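You operate a simulated robot arm through the tools that you are given. There is no shell and no other tool. Be economical: measure what you need, move in short steps, check, and stop when the job is done.

You run a simulated two-armed robot. Do the job below in one go: nothing can be reset, and whatever is moved stays where it is left.

TASK
On the old table top, fold the blue tea towel in half.

Only the result counts: the job must be done as asked and must still hold three seconds after the hand-in. Knocking over, shifting, dropping, spilling or breaking anything else fails it. Flat cloth is picked up by pressing the open fingertips on it (5 to 10 N) and closing them slowly along it; thin cloth reads only 2 to 8 mm in the jaws.

THE ROBOT
Two 7-joint arms with two-finger parallel grippers on one trunk, on a base that drives. Base frame: it is fixed to the floor where the robot stands at the start and does not move with it; the origin is under the middle of the robot, x ahead of it, y to its left, z up; the surface under the hand at the start is at about z = 80. Lengths are in cm, angles in rad, forces in N, time in s.
The left shoulder is at the start at [7, 18.7, 114], the right one opposite. With the tool pointing down near the work surface each hand reaches from about 32 to 80 cm from the robot's upright axis, wherever it stands, measured 20 degrees to its own side. Places, roughly: old table top [50, 0, 80]. Payload 3.91 kg a hand.
Tool frame (each hand has its own): the origin (TCP) lies between the finger pads and is the grasp point; the fingertips stand 3 cm ahead of it; z points along the fingers, y is the line along which they close. The gripper opens to 11 cm. The fingers are 2 cm wide and 1 cm thick; the gripper's body (4.8 by 11.2 cm) begins 5.5 cm behind the TCP.
Orientation is told as [roll, pitch, yaw] about the base's x, y, z axes, in that order, counted from this pose: with the fingers straight down and closing along the base's y, the tool's x points along the base's -x, its y along +y and its z along -z.

THE INTERFACE
- The arms move only by the tool move_arm. It takes "left_rows", "right_rows" or both (then of equal length, played together; a hand with none holds still); each is a list of rows, each an object of numbers (a shift or turn left out is 0, a gripper value left out holds the last): "tx", "ty", "tz": the shift along the tool's x, y, z in units of 40 mm (1.0 is 40 mm); "wx", "wy", "wz": the turn, a rotation vector about the tool's x, y, z in units of 5 degrees (1.0 is 5 degrees); "jaw": the finger opening in cm, from 0 to 11. In form: [{"tx": .., "ty": .., "tz": .., "wx": .., "wy": .., "wz": .., "jaw": ..}, ...]. A call has 1 to 20 rows; each row shifts and turns the commanded pose from where the row before left it, along the tool's axes as they then stand. A call with a number of a shift or a turn outside -1 to 1 is refused whole. Each row takes 0.2 s and may step no farther than 5 cm and 0.15 rad from the row before; otherwise, or with a gripper value out of range, the whole call is refused. A pose out of reach is approached as far as the arm can. The call stops where the force on the tool passes 40 N (or 10 N more than at its start, if that is more) or the arm is blocked; 0.2 s more then pass. Each finger travels about 7.2 cm/s and halts on what it meets, pressing with about 24 N; the grip force reading is that of the motor and also rises with nothing between the fingers. The clock runs only during rows and for 0.2 s after the last one: add rows that do not move to give the fingers time. The reply holds the time, the measured pose of the TCP, the force on the tool along the base axes, the opening and the grip force, in the units named above and with some noise, with the torque about the TCP (base axes, N m) and any sound that the robot's microphone picked up.
- Cameras (640 x 400 px; columns grow to the right, rows downward): "scene" is now at [13.32, 1.09, 135.15]; the picture's right is [0.26, -0.97, 0.00], its down [-0.70, -0.19, -0.69] and it looks along [0.67, 0.18, -0.72] (base axes); focal length 269 px, centre (320, 200). "left" rides on the left gripper at [7.3, -1.7, -10.3] in its tool frame; the picture's right is [0.23, 0.97, 0.00], its down [-0.76, 0.18, -0.62] and it looks along [-0.61, 0.14, 0.78] (tool axes); focal length 222 px, centre (320, 200). "right" rides on the right gripper at [7.2, 1.7, -10.3] in its tool frame; the picture's right is [-0.23, 0.97, 0.00], its down [-0.76, -0.18, -0.62] and it looks along [-0.61, -0.14, 0.78] (tool axes); focal length 222 px, centre (320, 200).
- capture(camera): a new picture of that camera. No time passes.
- move_column(by): slides the trunk up (or, below 0, down) by that many cm; the arms and the scene camera ride with it, the base frame stays. It gives what a move gives, with no picture.
- roll_base(legs): drives the robot by 1 to 6 legs, each [ahead, turn to the left] in cm and rad, along the robot's own axes; the way and the turn of a leg run together, so that a leg with both is an arc; at most 150 cm and 3.142 rad a leg. The arms and the cameras ride along, it lands a little off, and it stops where it bumps. It gives what a move gives.
- pan_tilt(pan, tilt): turns the head with the scene camera to pan (to the left, within 1.501 rad either way) and tilt (down, from -0.506 to 1.204), counted from straight ahead of the robot. It gives what a move gives.
- probe_pixels(camera, pixels): for up to 12 pixels [column, row] of the newest picture of that camera ("zoom" is the newest enlarged one), the place [x, y, z] in the base frame of the surface seen there, good to about 0.3 cm, but the place of the scene camera against the robot may be out by one fixed shift of up to 1.2 cm in any direction. No time passes.
- inspect(camera, box): a new picture of the part [left, top, right, bottom] of that camera's present view, enlarged. No time passes.
- sign_off(): hands the job in; it is judged then, once.

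Go step by step. Measure first, check grasps and placings, and put right what went wrong. The budget is 80 turns and 78 pictures, counting those below and the enlarged ones. Unless the task says otherwise, let go and move clear before handing in, and close with one line.

The tools are called after "Request:" by a JSON object that holds its "op" and its "data". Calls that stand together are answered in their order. move_arm: Moves the arms, as the interface text tells. Its arguments: {"type":"object","properties":{"left_rows":{"type":"array","items":{"type":"object","properties":{"tx":{"type":"number"},"ty":{"type":"number"},"tz":{"type":"number"},"wx":{"type":"number"},"wy":{"type":"number"},"wz":{"type":"number"},"jaw":{"type":"number"}}}},"right_rows":{"type":"array","items":{"type":"object","properties":{"tx":{"type":"number"},"ty":{"type":"number"},"tz":{"type":"number"},"wx":{"type":"number"},"wy":{"type":"number"},"wz":{"type":"number"},"jaw":{"type":"number"}}}}},"required":[]} The other tools are called the same way: move_column (by) slides the trunk up or down; roll_base (legs) drives the base; pan_tilt (pan, tilt) turns the head that bears the scene camera; capture (camera) takes a picture; probe_pixels (camera, pixels) gives the place of the surface under pixels of a picture; inspect (camera, box) takes an enlarged picture of a part of a camera's view; sign_off () hands the job in.

At the start:

```text
time: 0.0
left_position: [58.3, 24.91, 104.3]
left_tcp_rot: [-0.001, 0.0, 0.002]
left_force: [-0.4, -0.7, 0.1]
left_torque: [-0.01, 0.01, -0.03]
left_grip_width: 11.01
left_finger_force: 0.0
right_position: [55.17, -19.05, 95.54]
right_tcp_rot: [-0.002, 0.001, 0.003]
right_force: [-0.5, -0.3, -0.9]
right_torque: [0.02, -0.03, 0.03]
right_grip_width: 10.98
right_finger_force: 0.0
trunk travel left (down, up): [-65.0, 29.0]
robot x, y, heading: [0.15, -0.15, -0.0]
head pan, tilt: [0.26, 0.806]
```

scene: 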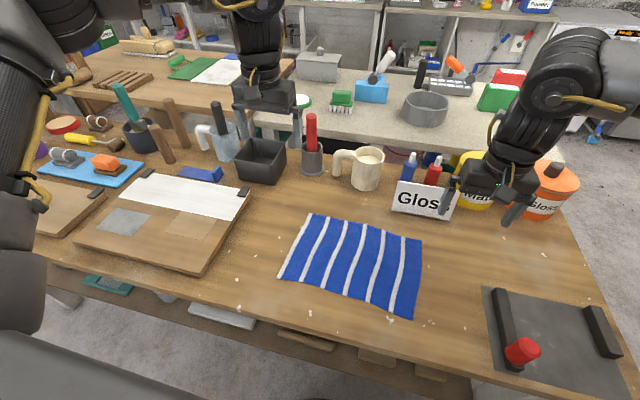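
right: 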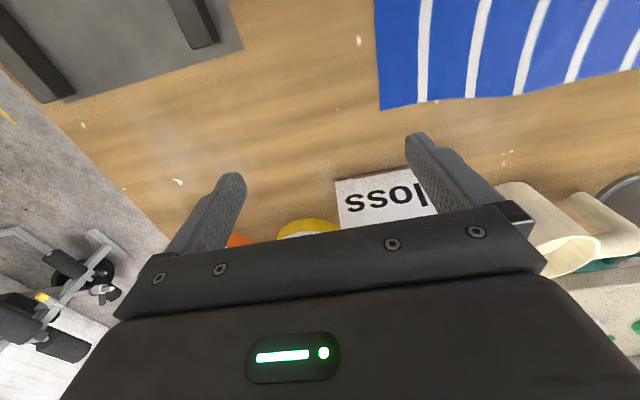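
left: 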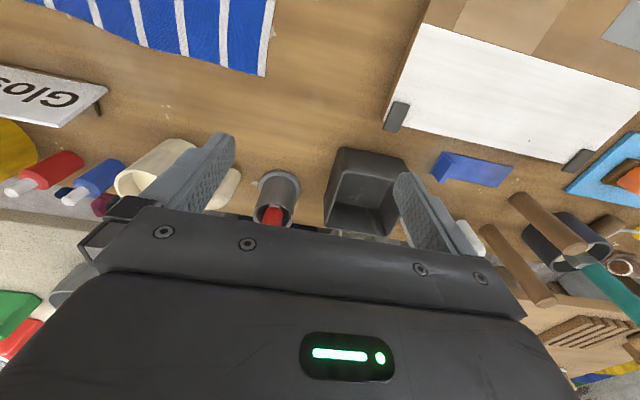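

The blue striped towel lies flat with corners near scene pixels (311,213), (422,239), (413,318), (279,278). I measure these corners and the table around them.

Request:
{"op": "probe_pixels", "data": {"camera": "scene", "pixels": [[312, 215], [421, 240], [411, 315], [281, 277], [350, 260], [260, 290], [450, 280], [366, 230], [343, 297], [296, 246], [416, 277]]}}

Request:
{"op": "inspect", "data": {"camera": "scene", "box": [260, 190, 450, 330]}}

Request:
{"op": "probe_pixels", "data": {"camera": "right", "pixels": [[381, 108], [300, 100], [450, 60]]}}

Request:
{"op": "probe_pixels", "data": {"camera": "left", "pixels": [[264, 74], [272, 5], [300, 60]]}}

```text
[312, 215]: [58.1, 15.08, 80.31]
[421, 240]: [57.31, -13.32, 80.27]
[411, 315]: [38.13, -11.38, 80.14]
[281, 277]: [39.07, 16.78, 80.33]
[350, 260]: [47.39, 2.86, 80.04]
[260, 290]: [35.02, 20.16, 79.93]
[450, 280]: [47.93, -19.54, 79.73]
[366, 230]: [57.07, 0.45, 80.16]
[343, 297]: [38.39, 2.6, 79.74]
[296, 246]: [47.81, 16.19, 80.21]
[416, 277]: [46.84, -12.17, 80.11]
```

```text
2.86 times, centred on (355, 260) of scene
```

zoom: 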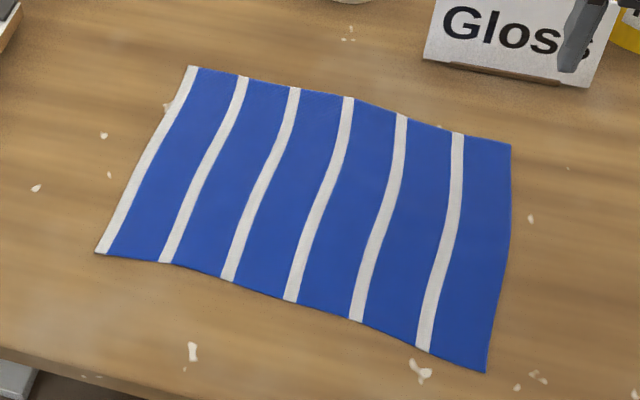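

```text
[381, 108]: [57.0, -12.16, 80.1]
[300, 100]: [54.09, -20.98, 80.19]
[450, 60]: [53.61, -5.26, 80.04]
```

```text
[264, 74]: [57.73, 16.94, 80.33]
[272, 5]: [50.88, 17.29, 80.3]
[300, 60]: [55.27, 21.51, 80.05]
```

The wrist cameras agree on the far corners at about [57.7,16.9] and [57.0,-12.2], so the scene camera reads y about 1.4 too low. I will fold across x with both hands, and first check the obstacles beyond the far edge (sign near (420,200), mug near (365,170)).

Request:
{"op": "probe_pixels", "data": {"camera": "scene", "pixels": [[392, 209], [398, 182], [452, 219], [457, 195], [365, 185], [365, 150], [312, 170], [311, 118], [480, 205], [245, 195], [520, 345], [497, 310]]}}

```text
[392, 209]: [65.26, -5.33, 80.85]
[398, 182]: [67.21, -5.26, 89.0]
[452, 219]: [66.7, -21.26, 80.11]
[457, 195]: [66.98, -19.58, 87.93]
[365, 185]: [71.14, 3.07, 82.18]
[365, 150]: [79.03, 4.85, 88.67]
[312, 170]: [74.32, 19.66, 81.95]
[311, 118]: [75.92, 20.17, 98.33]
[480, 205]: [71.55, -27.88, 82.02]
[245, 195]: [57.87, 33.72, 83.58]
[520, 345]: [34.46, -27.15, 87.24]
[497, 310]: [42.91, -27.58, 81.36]
```

The sign front is at x≈65, so there is room at the far edge, and the near side is free. My plan is to pinch the far corners closing along x and fold toward the robot, so I first back the base 8 cm for room and then turn the wrists.

Request:
{"op": "roll_base", "data": {"legs": [[-8, 0]]}}

Request:
{"op": "move_arm", "data": {"left_rows": [{"wz": 1, "jaw": 5}, {"wz": 1}, {"wz": 1}, {"wz": 1}, {"wz": 1}, {"wz": 1}, {"wz": 1}, {"wz": 1}, {"wz": 1}, {"wz": 1}, {"wz": 1}, {"wz": 1}, {"wz": 1}, {"wz": 1}, {"wz": 1}, {"wz": 1}, {"wz": 1}, {"wz": 1}], "right_rows": [{"wz": -1, "jaw": 5}, {"wz": -1}, {"wz": -1}, {"wz": -1}, {"wz": -1}, {"wz": -1}, {"wz": -1}, {"wz": -1}, {"wz": -1}, {"wz": -1}, {"wz": -1}, {"wz": -1}, {"wz": -1}, {"wz": -1}, {"wz": -1}, {"wz": -1}, {"wz": -1}, {"wz": -1}]}}

```text
time: 1.1
left_position: [50.18, 24.9, 104.25]
left_tcp_rot: [-0.001, 0.001, 0.001]
left_force: [0.7, 0.3, -0.4]
left_torque: [0.0, -0.02, 0.01]
left_grip_width: 11.01
left_finger_force: 0.1
right_position: [47.11, -18.91, 95.4]
right_tcp_rot: [-0.001, 0.0, 0.002]
right_force: [0.9, 0.4, -0.4]
right_torque: [0.0, 0.0, 0.0]
right_grip_width: 11.01
right_finger_force: 0.0
trunk travel left (down, up): [-65.0, 29.0]
robot x, y, heading: [-7.88, -0.18, 0.002]
head pan, tilt: [0.26, 0.806]
```

```text
time: 4.9
left_position: [50.32, 24.93, 104.18]
left_tcp_rot: [-0.002, 0.002, -1.571]
left_force: [0.1, 0.6, 0.4]
left_torque: [-0.03, -0.02, -0.03]
left_grip_width: 5.0
left_finger_force: 0.0
right_position: [47.05, -18.97, 95.39]
right_tcp_rot: [-0.002, 0.0, 1.573]
right_force: [-0.1, 0.1, -0.8]
right_torque: [0.02, -0.01, -0.01]
right_grip_width: 5.01
right_finger_force: 0.1
trunk travel left (down, up): [-65.0, 29.0]
robot x, y, heading: [-7.74, -0.37, 0.001]
head pan, tilt: [0.26, 0.806]
```

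Both wrists turned fully to ∓90°. I now bring the hands above the far corners at z=92 and look.

Request:
{"op": "move_arm", "data": {"left_rows": [{"tx": -0.48, "ty": 0.284, "tz": 0.61, "jaw": 4}, {"tx": -0.48, "ty": 0.284, "tz": 0.61}, {"tx": -0.48, "ty": 0.284, "tz": 0.61}, {"tx": -0.48, "ty": 0.284, "tz": 0.61}, {"tx": -0.48, "ty": 0.284, "tz": 0.61}, {}], "right_rows": [{"tx": -0.418, "ty": -0.418, "tz": 0.17, "jaw": 4}, {"tx": -0.418, "ty": -0.418, "tz": 0.17}, {"tx": -0.418, "ty": -0.418, "tz": 0.17}, {"tx": -0.418, "ty": -0.418, "tz": 0.17}, {"tx": -0.418, "ty": -0.418, "tz": 0.17}, {}]}}

Request:
{"op": "capture", "data": {"camera": "left"}}

Request:
{"op": "capture", "data": {"camera": "right"}}

Request:
{"op": "capture", "data": {"camera": "scene"}}

```text
time: 6.3
left_position: [55.93, 15.35, 92.16]
left_tcp_rot: [0.001, 0.0, -1.57]
left_force: [0.8, -0.5, 0.1]
left_torque: [0.0, -0.03, 0.01]
left_grip_width: 4.01
left_finger_force: 0.0
right_position: [55.42, -10.55, 92.04]
right_tcp_rot: [-0.001, -0.002, 1.571]
right_force: [0.4, 0.7, 0.2]
right_torque: [0.0, 0.03, -0.01]
right_grip_width: 4.01
right_finger_force: 0.1
trunk travel left (down, up): [-65.0, 29.0]
robot x, y, heading: [-8.05, -0.04, 0.003]
head pan, tilt: [0.26, 0.806]
```

```text
73 pictures are left
```

left: 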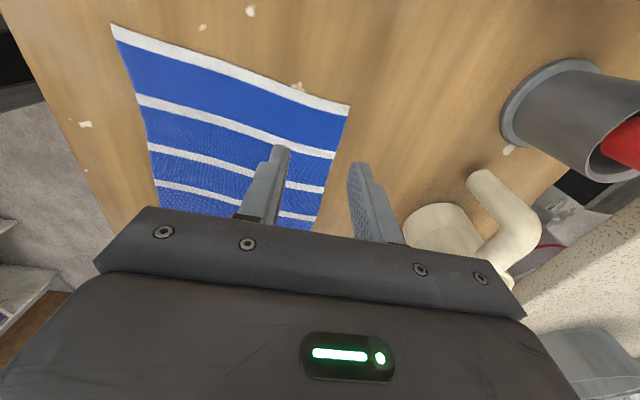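

```text
72 pictures are left
```

right: 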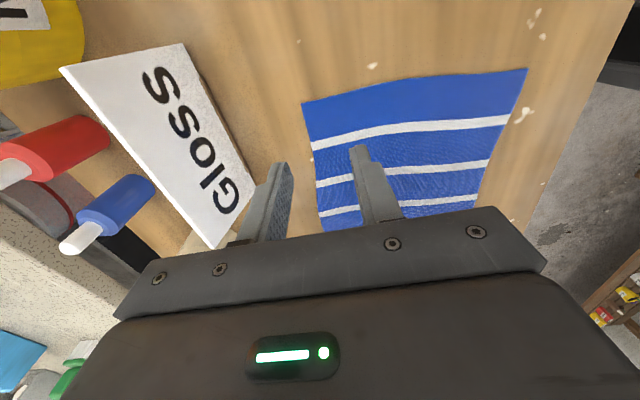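

```text
71 pictures are left
```

scene: 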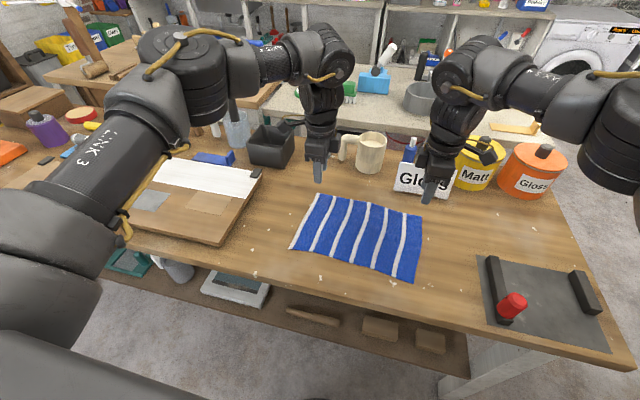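

The corners show in the wrist pictures: left (349,105)/(112,25) and right (303,103)/(526,70). I measure them precisely along with the edge points.

Request:
{"op": "probe_pixels", "data": {"camera": "left", "pixels": [[348, 106], [114, 28], [334, 157], [325, 190], [420, 215], [480, 175]]}}

Request:
{"op": "probe_pixels", "data": {"camera": "right", "pixels": [[304, 104], [524, 72], [312, 145], [317, 180], [252, 185], [184, 46], [215, 240]]}}

```text
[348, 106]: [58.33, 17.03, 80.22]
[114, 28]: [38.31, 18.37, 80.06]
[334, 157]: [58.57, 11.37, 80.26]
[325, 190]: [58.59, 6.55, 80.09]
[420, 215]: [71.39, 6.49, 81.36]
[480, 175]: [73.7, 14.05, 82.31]
```

```text
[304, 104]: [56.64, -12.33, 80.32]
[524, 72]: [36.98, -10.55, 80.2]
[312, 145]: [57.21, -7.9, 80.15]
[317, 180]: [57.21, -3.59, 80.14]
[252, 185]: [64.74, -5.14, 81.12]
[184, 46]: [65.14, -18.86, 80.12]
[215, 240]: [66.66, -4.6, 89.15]
```

Corners: FL [58.3,17.0], FR [56.7,-12.3], NL [38.3,18.4], NR [37.1,-10.5]. I descend to TCP z≈83.7, just above contact, with each outer finger just past the edge.

Request:
{"op": "move_arm", "data": {"left_rows": [{"ty": 0.15, "tz": 0.7}, {"tz": 0.7}, {"tz": 0.5}, {"tz": 0.2}, {}], "right_rows": [{"ty": 0.06, "tz": 0.7}, {"tz": 0.7}, {"tz": 0.5}, {"tz": 0.18}, {}]}}

Request:
{"op": "capture", "data": {"camera": "left"}}

Request:
{"op": "capture", "data": {"camera": "right"}}

```text
time: 7.5
left_position: [56.49, 15.37, 83.63]
left_tcp_rot: [0.0, -0.001, -1.569]
left_force: [0.9, 0.1, -1.3]
left_torque: [0.0, -0.01, 0.0]
left_grip_width: 4.01
left_finger_force: 0.0
right_position: [55.21, -10.47, 83.82]
right_tcp_rot: [0.0, -0.001, 1.572]
right_force: [0.7, 0.2, -0.2]
right_torque: [-0.02, -0.01, 0.02]
right_grip_width: 4.04
right_finger_force: 0.0
trunk travel left (down, up): [-65.0, 29.0]
robot x, y, heading: [-8.07, -0.17, -0.001]
head pan, tilt: [0.26, 0.806]
```

```text
70 pictures are left
```

left: 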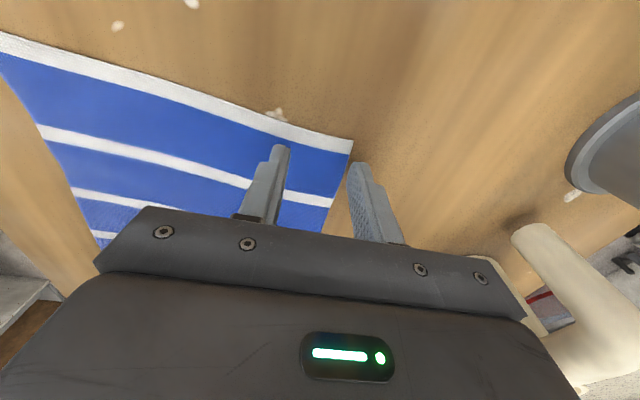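

```text
69 pictures are left
```

right: 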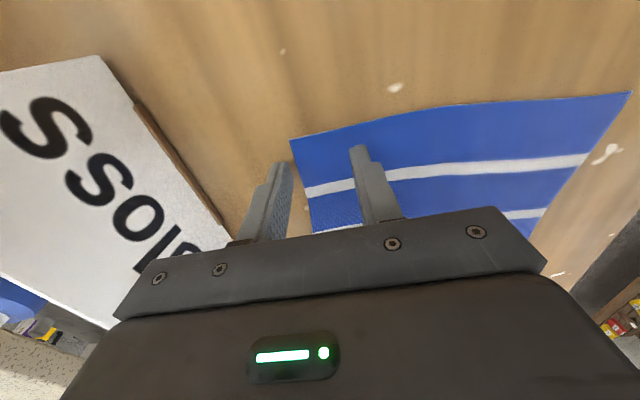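

Both outer fingers sit just off the far edge and the inner ones are over the cloth. I press down in small steps, watching the force.

Request:
{"op": "move_arm", "data": {"left_rows": [{"tz": 0.03}, {"tz": 0.03}, {"tz": 0.03}, {}], "right_rows": [{"tz": 0.05}, {"tz": 0.04}, {"tz": 0.04}, {}]}}

```text
time: 8.5
left_position: [56.55, 15.35, 83.23]
left_tcp_rot: [0.0, 0.0, -1.569]
left_force: [-0.1, 0.3, 0.2]
left_torque: [-0.01, 0.0, -0.01]
left_grip_width: 4.0
left_finger_force: 0.1
right_position: [55.14, -10.51, 83.18]
right_tcp_rot: [0.001, 0.0, 1.57]
right_force: [0.3, -0.5, -0.3]
right_torque: [-0.01, 0.02, 0.01]
right_grip_width: 4.0
right_finger_force: 0.0
trunk travel left (down, up): [-65.0, 29.0]
robot x, y, heading: [-8.09, -0.02, 0.0]
head pan, tilt: [0.26, 0.806]
```

No contact yet, so I go down a little further.

Request:
{"op": "move_arm", "data": {"left_rows": [{"tz": 0.025}, {"tz": 0.025}, {}], "right_rows": [{"tz": 0.025}, {"tz": 0.025}, {}]}}

```text
time: 9.3
left_position: [56.57, 15.23, 83.17]
left_tcp_rot: [0.0, 0.0, -1.572]
left_force: [0.6, 0.4, 2.2]
left_torque: [0.03, -0.01, -0.01]
left_grip_width: 3.99
left_finger_force: 0.2
right_position: [55.14, -10.52, 83.07]
right_tcp_rot: [-0.003, 0.0, 1.57]
right_force: [0.8, -1.8, 9.5]
right_torque: [-0.1, 0.19, 0.07]
right_grip_width: 3.92
right_finger_force: 0.0
trunk travel left (down, up): [-65.0, 29.0]
robot x, y, heading: [-7.96, 0.1, 0.006]
head pan, tilt: [0.26, 0.806]
```

Right presses with 9.5 N and left only 2 N. I add a little on the left.

Request:
{"op": "move_arm", "data": {"left_rows": [{"tz": 0.02}, {}]}}

```text
time: 9.9
left_position: [56.47, 15.36, 83.17]
left_tcp_rot: [0.0, 0.0, -1.571]
left_force: [0.8, 0.9, 5.8]
left_torque: [0.07, 0.09, -0.04]
left_grip_width: 3.95
left_finger_force: 0.1
right_position: [55.15, -10.65, 83.2]
right_tcp_rot: [0.0, -0.001, 1.573]
right_force: [2.5, -1.8, 10.5]
right_torque: [-0.14, 0.18, 0.06]
right_grip_width: 3.88
right_finger_force: 0.1
trunk travel left (down, up): [-65.0, 29.0]
robot x, y, heading: [-7.69, -0.35, -0.004]
head pan, tilt: [0.26, 0.806]
```

Both press at 6–10 N. Now I close slowly.

Request:
{"op": "move_arm", "data": {"left_rows": [{"jaw": 3.7}, {"jaw": 3.4}, {"jaw": 3.1}, {"jaw": 2.8}, {"jaw": 2.5}, {"jaw": 2.2}, {"jaw": 1.9}, {"jaw": 1.6}, {"jaw": 1.3}, {"jaw": 1.0}, {"jaw": 0.7}, {"jaw": 0.4}, {"jaw": 0.1}, {"jaw": 0}, {}], "right_rows": [{"jaw": 3.7}, {"jaw": 3.4}, {"jaw": 3.1}, {"jaw": 2.8}, {"jaw": 2.5}, {"jaw": 2.2}, {"jaw": 1.9}, {"jaw": 1.6}, {"jaw": 1.3}, {"jaw": 1.0}, {"jaw": 0.7}, {"jaw": 0.4}, {"jaw": 0.1}, {"jaw": 0}, {}]}}

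Request:
{"op": "capture", "data": {"camera": "left"}}

Request:
{"op": "capture", "data": {"camera": "right"}}

```text
time: 13.1
left_position: [56.46, 15.25, 83.13]
left_tcp_rot: [-0.001, 0.0, -1.569]
left_force: [0.3, -0.3, 7.4]
left_torque: [0.05, -0.02, 0.0]
left_grip_width: 0.27
left_finger_force: 24.4
right_position: [55.05, -10.54, 83.14]
right_tcp_rot: [0.001, 0.0, 1.573]
right_force: [-1.9, 0.4, 8.8]
right_torque: [-0.07, 0.14, 0.0]
right_grip_width: 0.25
right_finger_force: 23.9
trunk travel left (down, up): [-65.0, 29.0]
robot x, y, heading: [-8.36, -0.03, -0.002]
head pan, tilt: [0.26, 0.806]
```

```text
68 pictures are left
```

left: 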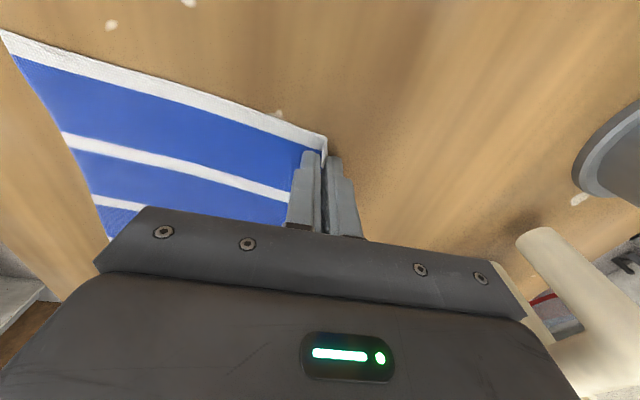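

```text
67 pictures are left
```

right: 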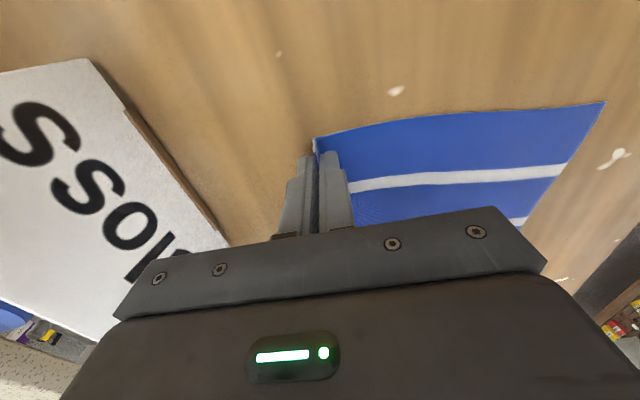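

Both jaws read about 2.5 mm with cloth edges caught. I lift 4 cm and check from the scene camera.

Request:
{"op": "move_arm", "data": {"left_rows": [{"tz": -0.25}, {"tz": -0.25, "ty": -0.1}, {"tz": -0.25, "ty": -0.1}, {"tz": -0.25, "ty": -0.1}, {}], "right_rows": [{"tz": -0.25}, {"tz": -0.25, "ty": 0.1}, {"tz": -0.25, "ty": 0.1}, {"tz": -0.25, "ty": 0.1}, {}]}}

Request:
{"op": "inspect", "data": {"camera": "scene", "box": [260, 140, 460, 300]}}

Request:
{"op": "capture", "data": {"camera": "right"}}

Request:
{"op": "capture", "data": {"camera": "left"}}

```text
time: 14.3
left_position: [55.4, 15.18, 87.05]
left_tcp_rot: [-0.002, 0.001, -1.568]
left_force: [0.5, 0.4, -0.1]
left_torque: [-0.02, 0.0, 0.0]
left_grip_width: 0.27
left_finger_force: 24.2
right_position: [54.06, -10.65, 87.0]
right_tcp_rot: [0.001, 0.0, 1.571]
right_force: [-0.2, -0.8, 0.0]
right_torque: [-0.01, 0.01, 0.01]
right_grip_width: 0.27
right_finger_force: 23.7
trunk travel left (down, up): [-65.0, 29.0]
robot x, y, heading: [-7.54, 0.0, 0.0]
head pan, tilt: [0.26, 0.806]
```

```text
2.50 times, centred on (360, 220) of scene
```

zoom: 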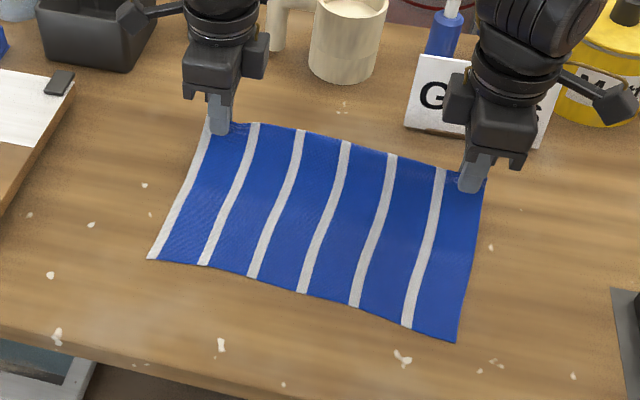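

```text
65 pictures are left
```

right: 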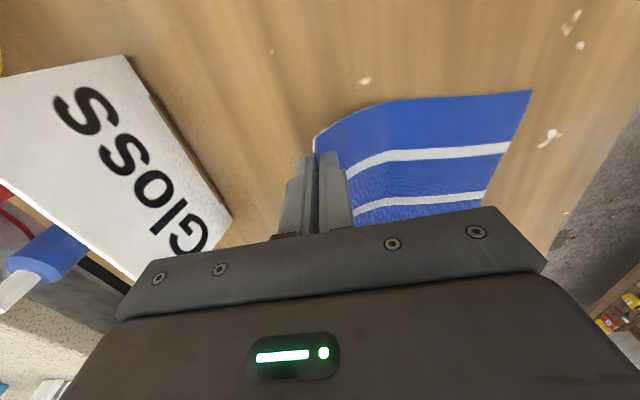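

```text
64 pictures are left
```

left: 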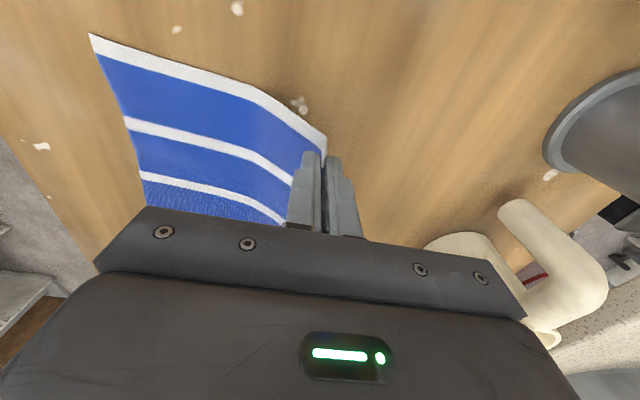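

Both corners are held and the cloth follows cleanly. I zoom in on the pinches to see how much hem is caught, and measure the near edge to check whether it shifted.

Request:
{"op": "inspect", "data": {"camera": "left", "box": [270, 110, 390, 250]}}

Request:
{"op": "inspect", "data": {"camera": "right", "box": [260, 110, 380, 250]}}

Request:
{"op": "probe_pixels", "data": {"camera": "left", "pixels": [[92, 37], [130, 180], [250, 98]]}}

Request:
{"op": "probe_pixels", "data": {"camera": "right", "pixels": [[531, 93], [500, 160], [390, 103]]}}

```text
2.86 times, centred on (330, 180) of left
```

zoom: 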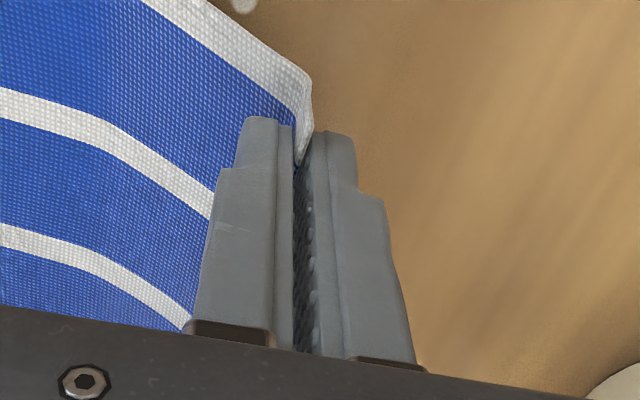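

```text
2.86 times, centred on (320, 180) of right
```

zoom: 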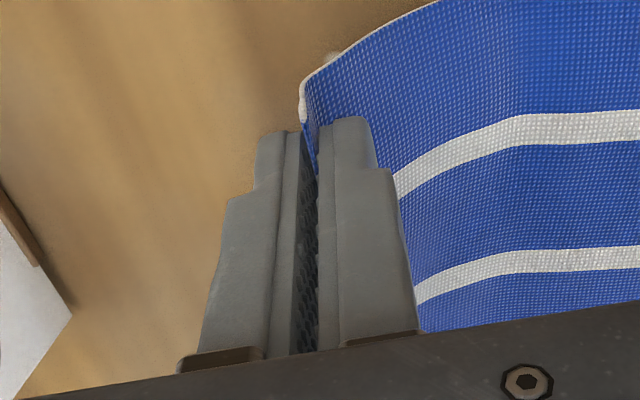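

```text
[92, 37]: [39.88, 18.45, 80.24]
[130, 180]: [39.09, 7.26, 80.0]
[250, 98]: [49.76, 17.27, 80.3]
```

```text
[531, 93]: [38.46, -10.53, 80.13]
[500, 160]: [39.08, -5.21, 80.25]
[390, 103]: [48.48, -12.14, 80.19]
```

The pinch is ideal: a single layer turned up about 1 cm between the fingers. The near edge slid to x≈39.9 (left) and 38.5 (right), so the crease lies at about 49.9/48.4; I now arc the held edge over toward the robot, tilting the hands back.

Request:
{"op": "move_arm", "data": {"left_rows": [{"ty": -0.275, "tz": -0.2375}, {"ty": -0.275, "tz": -0.2375}, {"ty": -0.275, "tz": -0.2375}, {"ty": -0.275, "tz": -0.2375}, {"ty": -0.275, "tz": -0.2375}, {"ty": -0.435, "tz": 0.035, "wx": -1}, {"ty": -0.43, "tz": 0.068, "wx": -1}, {"ty": -0.424, "tz": 0.098, "wx": -1}, {"ty": -0.413, "tz": 0.13, "wx": -1}, {}], "right_rows": [{"ty": 0.275, "tz": -0.2375}, {"ty": 0.275, "tz": -0.2375}, {"ty": 0.275, "tz": -0.2375}, {"ty": 0.275, "tz": -0.2375}, {"ty": 0.275, "tz": -0.2375}, {"ty": 0.435, "tz": 0.035, "wx": 1}, {"ty": 0.43, "tz": 0.068, "wx": 1}, {"ty": 0.424, "tz": 0.098, "wx": 1}, {"ty": 0.413, "tz": 0.13, "wx": 1}, {}]}}

Request:
{"op": "capture", "data": {"camera": "scene"}}

Request:
{"op": "capture", "data": {"camera": "right"}}

Request:
{"op": "capture", "data": {"camera": "left"}}

```text
time: 16.5
left_position: [43.42, 15.41, 89.55]
left_tcp_rot: [0.348, 0.0, -1.568]
left_force: [-0.3, -0.9, 0.5]
left_torque: [-0.02, 0.06, -0.03]
left_grip_width: 0.25
left_finger_force: 24.0
right_position: [42.01, -10.65, 89.61]
right_tcp_rot: [-0.348, 0.001, 1.573]
right_force: [-1.0, 1.0, 0.2]
right_torque: [-0.02, 0.04, 0.01]
right_grip_width: 0.25
right_finger_force: 24.1
trunk travel left (down, up): [-65.0, 29.0]
robot x, y, heading: [-7.91, -0.11, -0.003]
head pan, tilt: [0.26, 0.806]
```

```text
61 pictures are left
```

scene: 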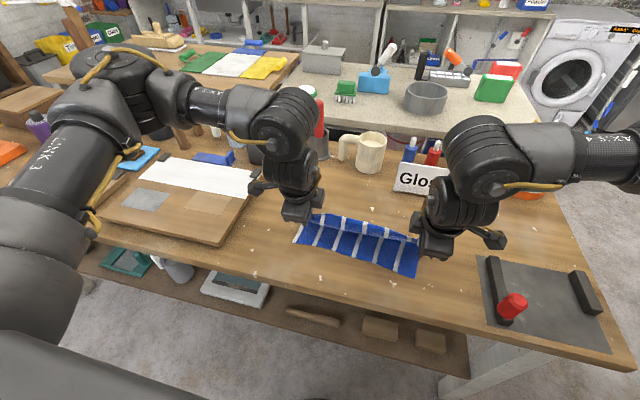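

```text
60 pictures are left
```

right: 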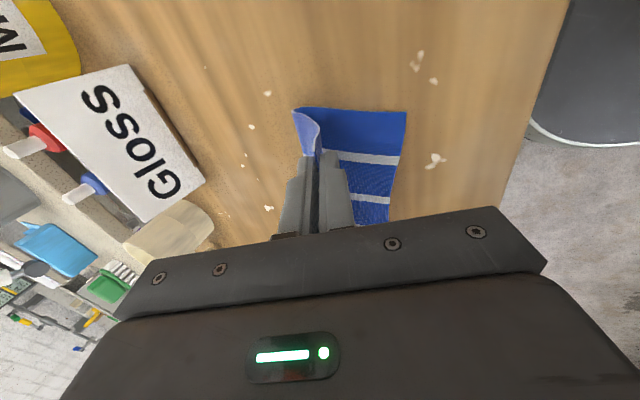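

```text
59 pictures are left
```

left: 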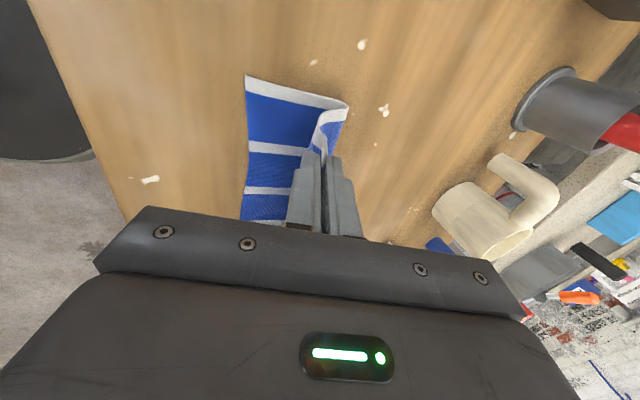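

The towel is folding well, with crease corners at left (348,105) and right (294,110). I check the near corners and crease in base coordinates before laying down.

Request:
{"op": "probe_pixels", "data": {"camera": "left", "pixels": [[247, 80], [344, 107], [246, 150]]}}

Request:
{"op": "probe_pixels", "data": {"camera": "right", "pixels": [[404, 115], [297, 112], [397, 165]]}}

```text
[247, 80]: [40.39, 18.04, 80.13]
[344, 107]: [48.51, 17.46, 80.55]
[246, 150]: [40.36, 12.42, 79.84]
```

```text
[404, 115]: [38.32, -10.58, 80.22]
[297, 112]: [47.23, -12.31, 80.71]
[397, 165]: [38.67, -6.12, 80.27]
```

Near edge is at 40.4 (left) and 38.4 (right). I finish the arc so the held edge lands above it, with the right hand ~0.4 cm closer.

Request:
{"op": "move_arm", "data": {"left_rows": [{"ty": -0.401, "tz": 0.16, "wx": -1}, {"ty": -0.385, "tz": 0.187, "wx": -1}, {"ty": -0.369, "tz": 0.214, "wx": -1}, {"ty": -0.349, "tz": 0.241, "wx": -1}, {}], "right_rows": [{"ty": 0.426, "tz": 0.16, "wx": 1}, {"ty": 0.41, "tz": 0.187, "wx": 1}, {"ty": 0.394, "tz": 0.214, "wx": 1}, {"ty": 0.374, "tz": 0.241, "wx": 1}, {}]}}

Request:
{"op": "capture", "data": {"camera": "right"}}

Request:
{"op": "capture", "data": {"camera": "left"}}

Request:
{"op": "inspect", "data": {"camera": "scene", "box": [250, 160, 470, 320]}}

```text
time: 17.7
left_position: [39.48, 15.22, 84.14]
left_tcp_rot: [0.698, 0.0, -1.569]
left_force: [0.1, -0.1, -0.4]
left_torque: [0.02, 0.03, -0.01]
left_grip_width: 0.25
left_finger_force: 23.9
right_position: [37.88, -10.77, 83.79]
right_tcp_rot: [-0.699, 0.001, 1.572]
right_force: [0.2, -0.1, -0.9]
right_torque: [0.01, 0.02, 0.0]
right_grip_width: 0.27
right_finger_force: 23.5
trunk travel left (down, up): [-65.0, 29.0]
robot x, y, heading: [-8.08, 0.06, -0.002]
head pan, tilt: [0.26, 0.806]
```

```text
58 pictures are left
```

right: 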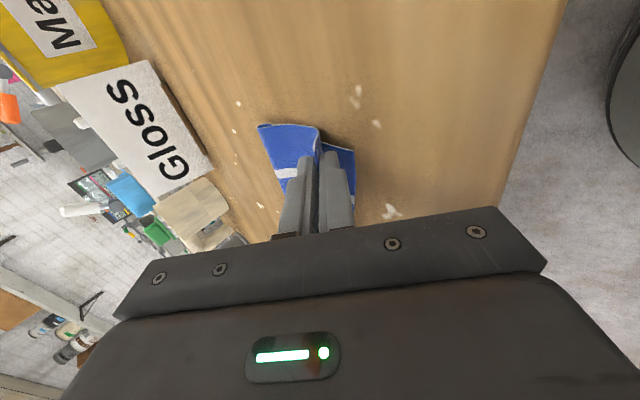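

```text
57 pictures are left
```

left: 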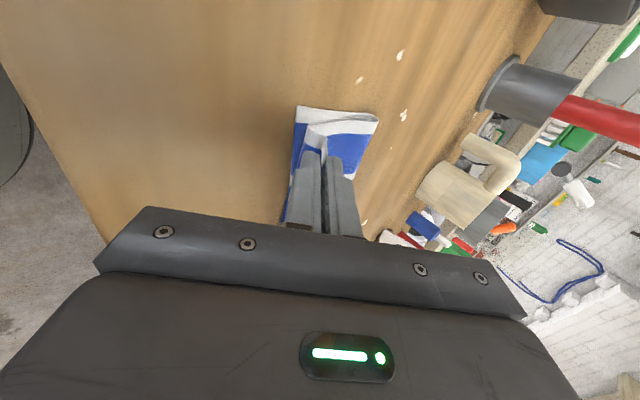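

```text
2.50 times, centred on (360, 240) of scene
```

zoom: 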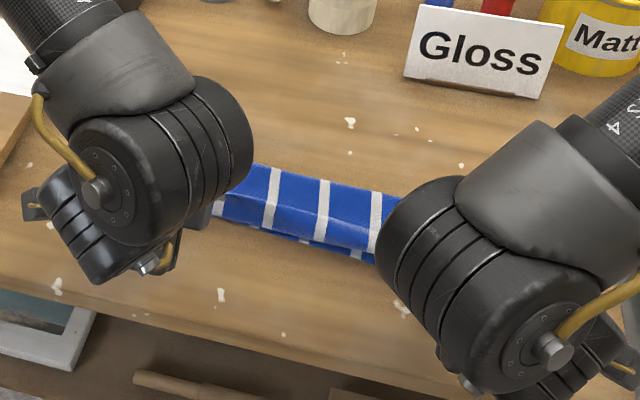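

The flap is nearly laid down. I measure the near corners (right (353,152), left (300,108)) and crease corners to judge alignment before letting go.

Request:
{"op": "probe_pixels", "data": {"camera": "left", "pixels": [[299, 109], [374, 117], [325, 132], [345, 128]]}}

Request:
{"op": "probe_pixels", "data": {"camera": "right", "pixels": [[352, 153], [263, 128], [316, 135], [295, 135]]}}

Request:
{"op": "inspect", "data": {"camera": "left", "box": [260, 80, 420, 240]}}

Request:
{"op": "inspect", "data": {"camera": "right", "box": [230, 90, 390, 250]}}

```text
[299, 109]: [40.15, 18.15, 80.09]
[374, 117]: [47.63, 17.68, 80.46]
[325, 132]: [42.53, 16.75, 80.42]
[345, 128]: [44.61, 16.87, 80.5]
```

```text
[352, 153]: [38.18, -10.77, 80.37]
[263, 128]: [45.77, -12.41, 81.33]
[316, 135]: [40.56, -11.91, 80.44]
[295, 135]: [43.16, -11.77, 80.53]
```

```text
2.50 times, centred on (340, 160) of left
```

zoom: 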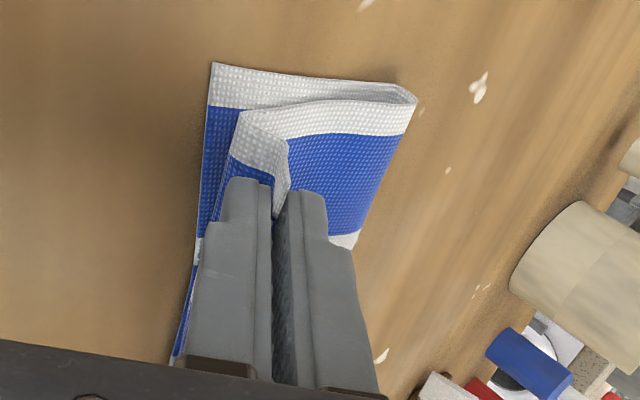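

```text
2.50 times, centred on (310, 170) of right
```

zoom: 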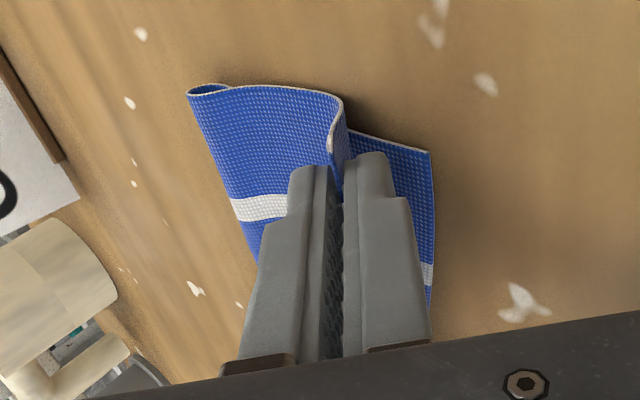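

The crease sits at only ≈48 with the flap curling under the fingers, so the halves would be uneven. I keep the grip, lift back to above x≈51 with the hands tilted, and come down again so the loop bulges outward.

Request:
{"op": "move_arm", "data": {"left_rows": [{"ty": 0.448, "tz": -0.086}, {"ty": 0.448, "tz": -0.086}, {"ty": 0.448, "tz": -0.086}, {"ty": 0.448, "tz": -0.086}, {"ty": 0.347, "tz": 0.237}, {"ty": 0.347, "tz": 0.237}, {"ty": 0.347, "tz": 0.237}, {}, {}, {"ty": -0.4, "tz": -0.01}, {"ty": -0.4, "tz": -0.01}, {"ty": -0.357, "tz": -0.028}, {"ty": -0.357, "tz": -0.028}, {"ty": -0.357, "tz": -0.028}, {}], "right_rows": [{"ty": -0.448, "tz": -0.086}, {"ty": -0.448, "tz": -0.086}, {"ty": -0.448, "tz": -0.086}, {"ty": -0.448, "tz": -0.086}, {"ty": -0.347, "tz": 0.237}, {"ty": -0.347, "tz": 0.237}, {"ty": -0.347, "tz": 0.237}, {}, {}, {"ty": 0.4, "tz": -0.01}, {"ty": 0.4, "tz": -0.01}, {"ty": 0.357, "tz": -0.028}, {"ty": 0.357, "tz": -0.028}, {"ty": 0.357, "tz": -0.028}, {}]}}

Request:
{"op": "capture", "data": {"camera": "left"}}

Request:
{"op": "capture", "data": {"camera": "right"}}

```text
time: 20.9
left_position: [43.14, 15.27, 85.65]
left_tcp_rot: [0.697, 0.0, -1.57]
left_force: [-0.3, -0.5, -0.4]
left_torque: [-0.03, 0.03, -0.02]
left_grip_width: 0.24
left_finger_force: 23.9
right_position: [41.38, -10.65, 85.59]
right_tcp_rot: [-0.698, -0.001, 1.569]
right_force: [-0.2, 0.5, 0.9]
right_torque: [-0.01, 0.01, -0.05]
right_grip_width: 0.26
right_finger_force: 24.2
trunk travel left (down, up): [-65.0, 29.0]
robot x, y, heading: [-8.15, -0.24, 0.003]
head pan, tilt: [0.26, 0.806]
```

```text
53 pictures are left
```

left: 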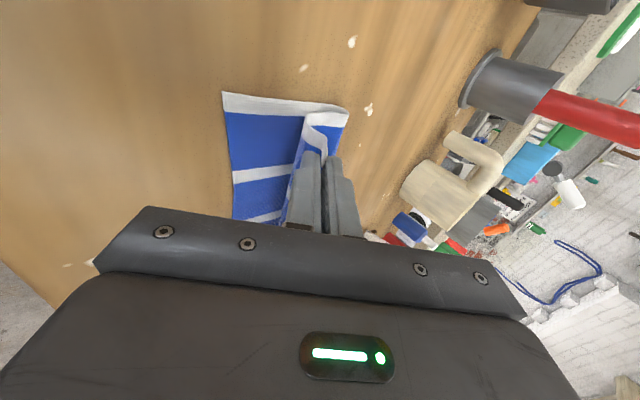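

```text
52 pictures are left
```

right: 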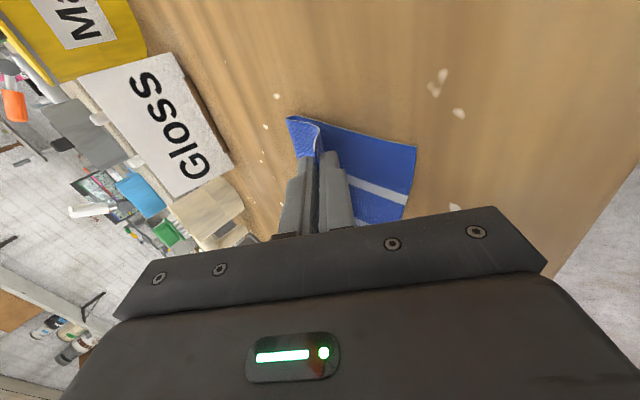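

Request:
{"op": "inspect", "data": {"camera": "left", "box": [210, 70, 390, 240]}}

Request:
{"op": "probe_pixels", "data": {"camera": "left", "pixels": [[224, 95], [345, 112], [308, 118], [327, 130]]}}

Request:
{"op": "probe_pixels", "data": {"camera": "right", "pixels": [[414, 149], [290, 121], [317, 126]]}}

Request:
{"op": "inspect", "data": {"camera": "scene", "box": [270, 180, 450, 300]}}

```text
2.35 times, centred on (300, 155) of left
```

zoom: 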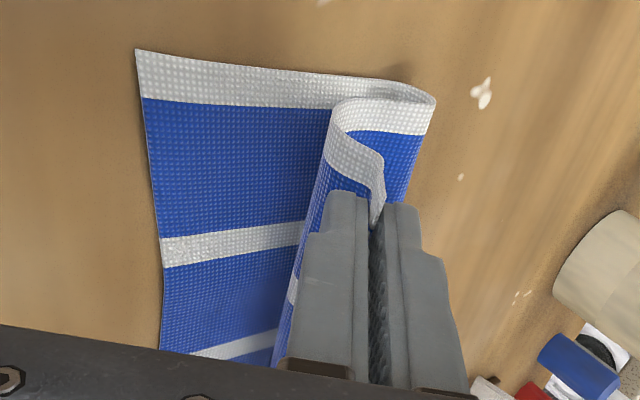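

```text
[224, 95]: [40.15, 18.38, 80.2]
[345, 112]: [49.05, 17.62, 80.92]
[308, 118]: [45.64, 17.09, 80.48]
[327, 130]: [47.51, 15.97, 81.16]
```

```text
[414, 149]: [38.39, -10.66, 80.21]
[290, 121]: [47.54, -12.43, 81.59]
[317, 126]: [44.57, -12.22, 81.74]
```

```text
3.33 times, centred on (360, 240) of scene
```

zoom: 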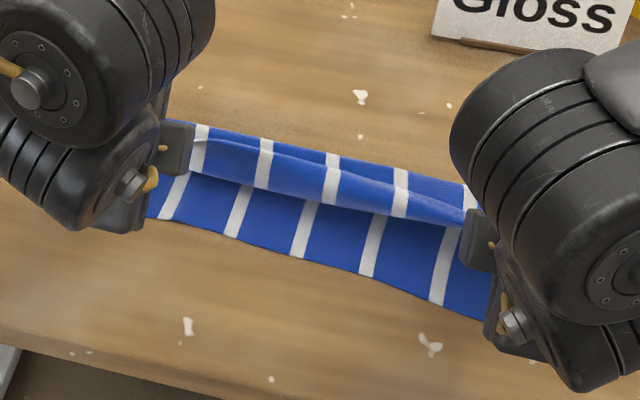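

The crease has moved out to about 49.1/47.6 and the curl slack remains near the fingers. I now draw the held edge toward the robot at constant height, then lower.

Request:
{"op": "move_arm", "data": {"left_rows": [{"ty": -0.177, "tz": -0.149}, {"ty": -0.177, "tz": -0.149}, {"ty": -0.177, "tz": -0.149}, {"ty": -0.177, "tz": -0.149}, {"ty": -0.112, "tz": 0.134}, {"ty": -0.112, "tz": 0.134}, {}], "right_rows": [{"ty": 0.177, "tz": -0.149}, {"ty": 0.177, "tz": -0.149}, {"ty": 0.177, "tz": -0.149}, {"ty": 0.177, "tz": -0.149}, {"ty": 0.112, "tz": 0.134}, {"ty": 0.112, "tz": 0.134}, {}]}}

Request:
{"op": "capture", "data": {"camera": "left"}}

Request:
{"op": "capture", "data": {"camera": "right"}}

Request:
{"op": "inspect", "data": {"camera": "scene", "box": [270, 180, 450, 300]}}

```text
time: 22.5
left_position: [39.42, 15.33, 84.35]
left_tcp_rot: [0.699, 0.001, -1.568]
left_force: [0.6, -0.6, 0.6]
left_torque: [0.01, 0.02, 0.02]
left_grip_width: 0.22
left_finger_force: 24.2
right_position: [37.67, -10.61, 84.17]
right_tcp_rot: [-0.697, 0.002, 1.573]
right_force: [-0.1, 0.0, -0.4]
right_torque: [-0.03, 0.02, 0.01]
right_grip_width: 0.24
right_finger_force: 24.0
trunk travel left (down, up): [-65.0, 29.0]
robot x, y, heading: [-7.99, -0.32, -0.002]
head pan, tilt: [0.26, 0.806]
```

```text
49 pictures are left
```

left: 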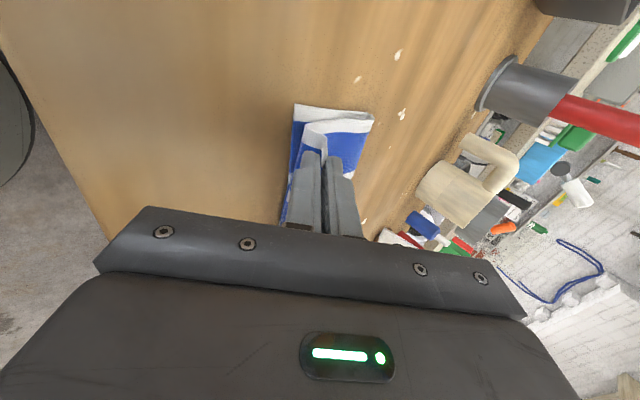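

```text
48 pictures are left
```

right: 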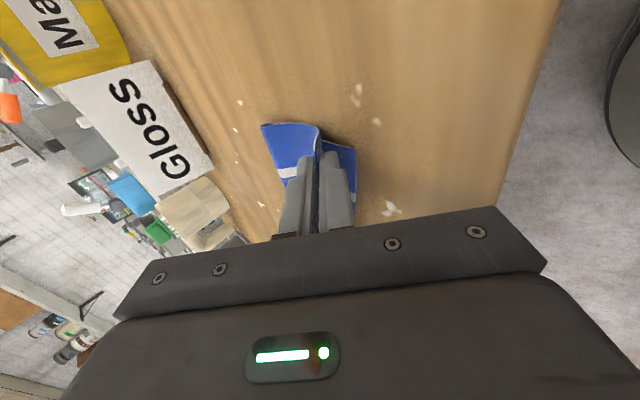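

```text
3.33 times, centred on (360, 240) of scene
```

zoom: 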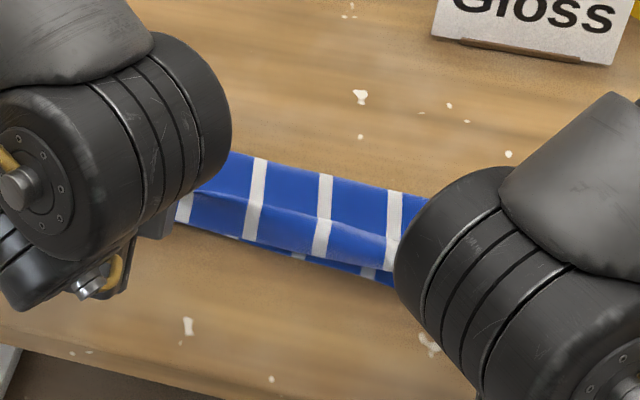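

Drawing it back pulled the crease in again, so the earlier state (crease ≈49, tip ≈45) gives the even halves. I return to that state, then open and withdraw along the finger axis so the hem drops toward the robot.

Request:
{"op": "move_arm", "data": {"left_rows": [{"ty": 0.448, "tz": -0.086}, {"ty": 0.448, "tz": -0.086}, {"ty": 0.448, "tz": -0.086}, {"ty": 0.448, "tz": -0.086}, {"ty": 0.347, "tz": 0.237}, {"ty": 0.347, "tz": 0.237}, {"ty": 0.347, "tz": 0.237}, {}, {}, {"ty": -0.4, "tz": -0.01}, {"ty": -0.4, "tz": -0.01}, {"ty": -0.357, "tz": -0.028}, {"ty": -0.357, "tz": -0.028}, {"ty": -0.357, "tz": -0.028}, {}], "right_rows": [{"ty": -0.448, "tz": -0.086}, {"ty": -0.448, "tz": -0.086}, {"ty": -0.448, "tz": -0.086}, {"ty": -0.448, "tz": -0.086}, {"ty": -0.347, "tz": 0.237}, {"ty": -0.347, "tz": 0.237}, {"ty": -0.347, "tz": 0.237}, {}, {}, {"ty": 0.4, "tz": -0.01}, {"ty": 0.4, "tz": -0.01}, {"ty": 0.357, "tz": -0.028}, {"ty": 0.357, "tz": -0.028}, {"ty": 0.357, "tz": -0.028}, {}]}}

Request:
{"op": "inspect", "data": {"camera": "right", "box": [230, 80, 430, 250]}}

Request:
{"op": "inspect", "data": {"camera": "left", "box": [210, 70, 390, 240]}}

```text
time: 25.7
left_position: [43.24, 15.23, 85.93]
left_tcp_rot: [0.697, 0.0, -1.569]
left_force: [-0.4, -0.5, 0.3]
left_torque: [-0.01, 0.07, 0.05]
left_grip_width: 0.27
left_finger_force: 24.3
right_position: [41.45, -10.62, 85.76]
right_tcp_rot: [-0.697, 0.0, 1.57]
right_force: [-0.8, -0.7, 0.1]
right_torque: [-0.03, 0.0, 0.05]
right_grip_width: 0.25
right_finger_force: 23.5
trunk travel left (down, up): [-65.0, 29.0]
robot x, y, heading: [-7.59, -0.13, 0.001]
head pan, tilt: [0.26, 0.806]
```

```text
2.35 times, centred on (330, 165) of right
```

zoom: 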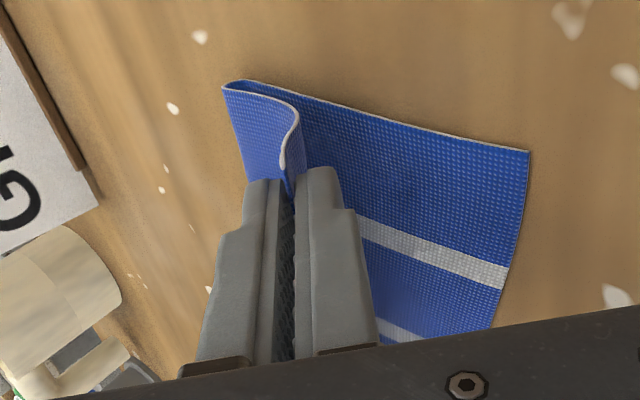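

```text
2.35 times, centred on (300, 155) of left
```

zoom: 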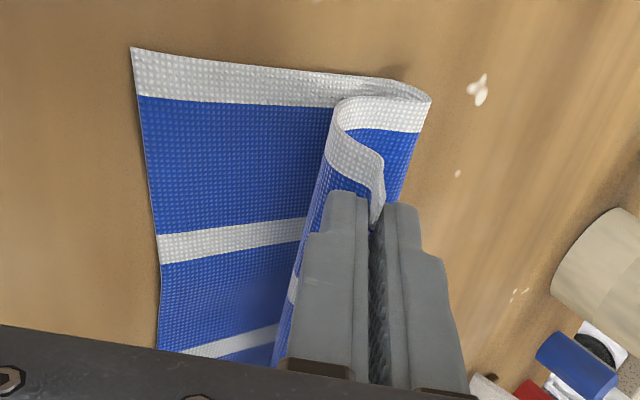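

Same state restored, with the crease near 49.1/47.6. I open a little and withdraw along the finger axis.

Request:
{"op": "move_arm", "data": {"left_rows": [{"jaw": 0.7}, {"jaw": 1.2}, {"tz": -0.2}, {"tz": -0.3}, {"tz": -0.4}, {"tz": -0.4}, {"tz": -0.4}, {}], "right_rows": [{"jaw": 0.7}, {"jaw": 1.2}, {"tz": -0.2}, {"tz": -0.3}, {"tz": -0.4}, {"tz": -0.4}, {"tz": -0.4}, {}]}}

Request:
{"op": "capture", "data": {"camera": "left"}}

Request:
{"op": "capture", "data": {"camera": "right"}}

Request:
{"op": "inspect", "data": {"camera": "scene", "box": [270, 180, 450, 300]}}

```text
time: 27.5
left_position: [38.85, 15.33, 91.24]
left_tcp_rot: [0.696, 0.001, -1.567]
left_force: [0.9, -0.2, 0.0]
left_torque: [-0.01, 0.0, -0.03]
left_grip_width: 1.22
left_finger_force: 0.1
right_position: [36.95, -10.61, 91.01]
right_tcp_rot: [-0.697, -0.001, 1.573]
right_force: [-0.6, 0.5, -0.9]
right_torque: [-0.06, 0.08, -0.03]
right_grip_width: 1.2
right_finger_force: 0.2
trunk travel left (down, up): [-65.0, 29.0]
robot x, y, heading: [-8.05, 0.02, 0.003]
head pan, tilt: [0.26, 0.806]
```

```text
44 pictures are left
```

left: 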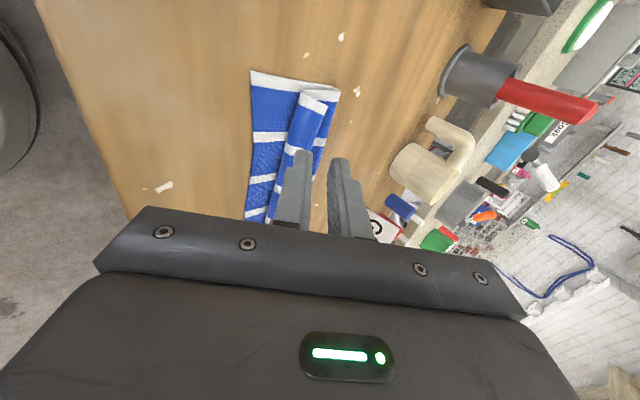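

```text
43 pictures are left
```

right: 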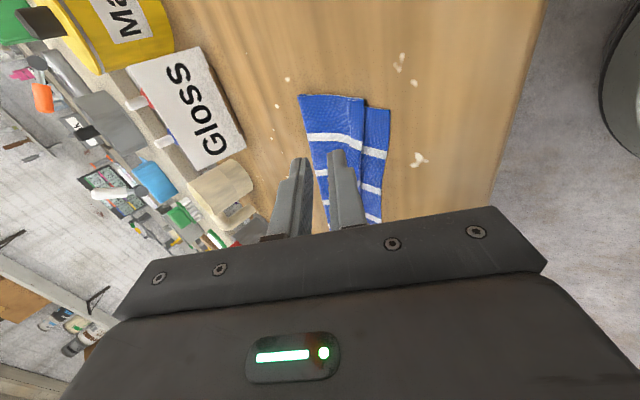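

```text
3.33 times, centred on (360, 240) of scene
```

zoom: 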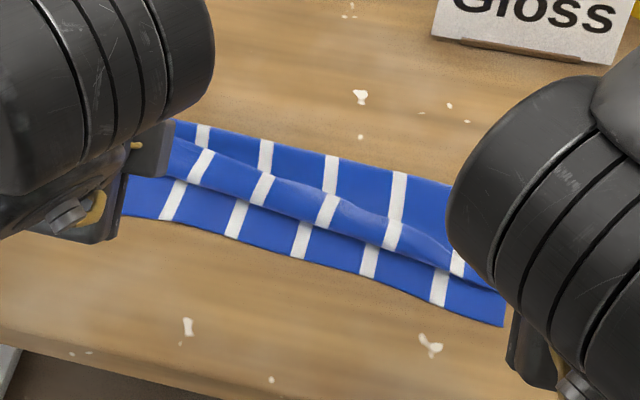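

The right side looks laid out with a gap to the near edge, while the left hem appears rolled back. I zoom in and measure both.

Request:
{"op": "inspect", "data": {"camera": "left", "box": [220, 50, 380, 230]}}

Request:
{"op": "inspect", "data": {"camera": "right", "box": [270, 70, 430, 240]}}

Request:
{"op": "probe_pixels", "data": {"camera": "left", "pixels": [[253, 73], [337, 92], [303, 94], [325, 103], [290, 140]]}}

Request:
{"op": "probe_pixels", "data": {"camera": "right", "pixels": [[388, 110], [302, 97], [362, 100], [345, 140], [360, 150], [330, 100]]}}

```text
2.22 times, centred on (300, 140) of left
```

zoom: 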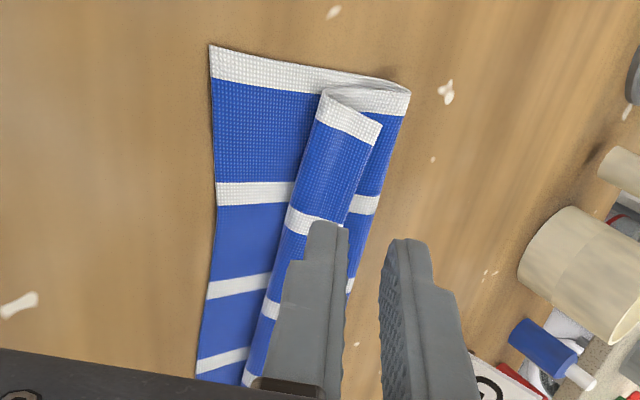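

```text
2.35 times, centred on (350, 155) of right
```

zoom: 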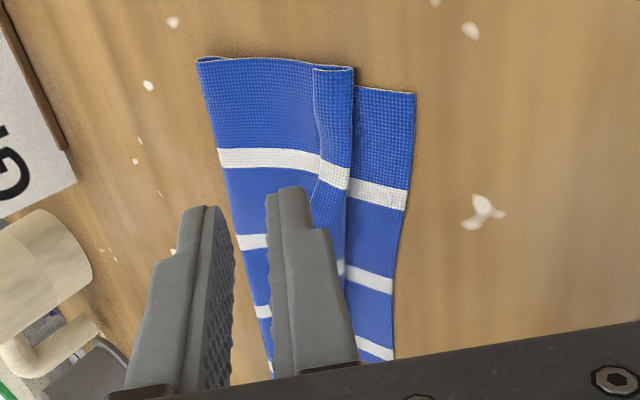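

```text
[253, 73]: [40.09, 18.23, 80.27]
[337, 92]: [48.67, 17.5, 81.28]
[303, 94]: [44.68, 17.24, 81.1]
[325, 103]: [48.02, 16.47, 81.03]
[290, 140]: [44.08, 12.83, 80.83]
```

```text
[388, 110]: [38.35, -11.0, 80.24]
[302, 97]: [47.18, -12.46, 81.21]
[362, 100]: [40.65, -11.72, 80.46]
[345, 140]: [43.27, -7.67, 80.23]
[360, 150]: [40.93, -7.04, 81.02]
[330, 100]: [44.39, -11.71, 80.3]
```

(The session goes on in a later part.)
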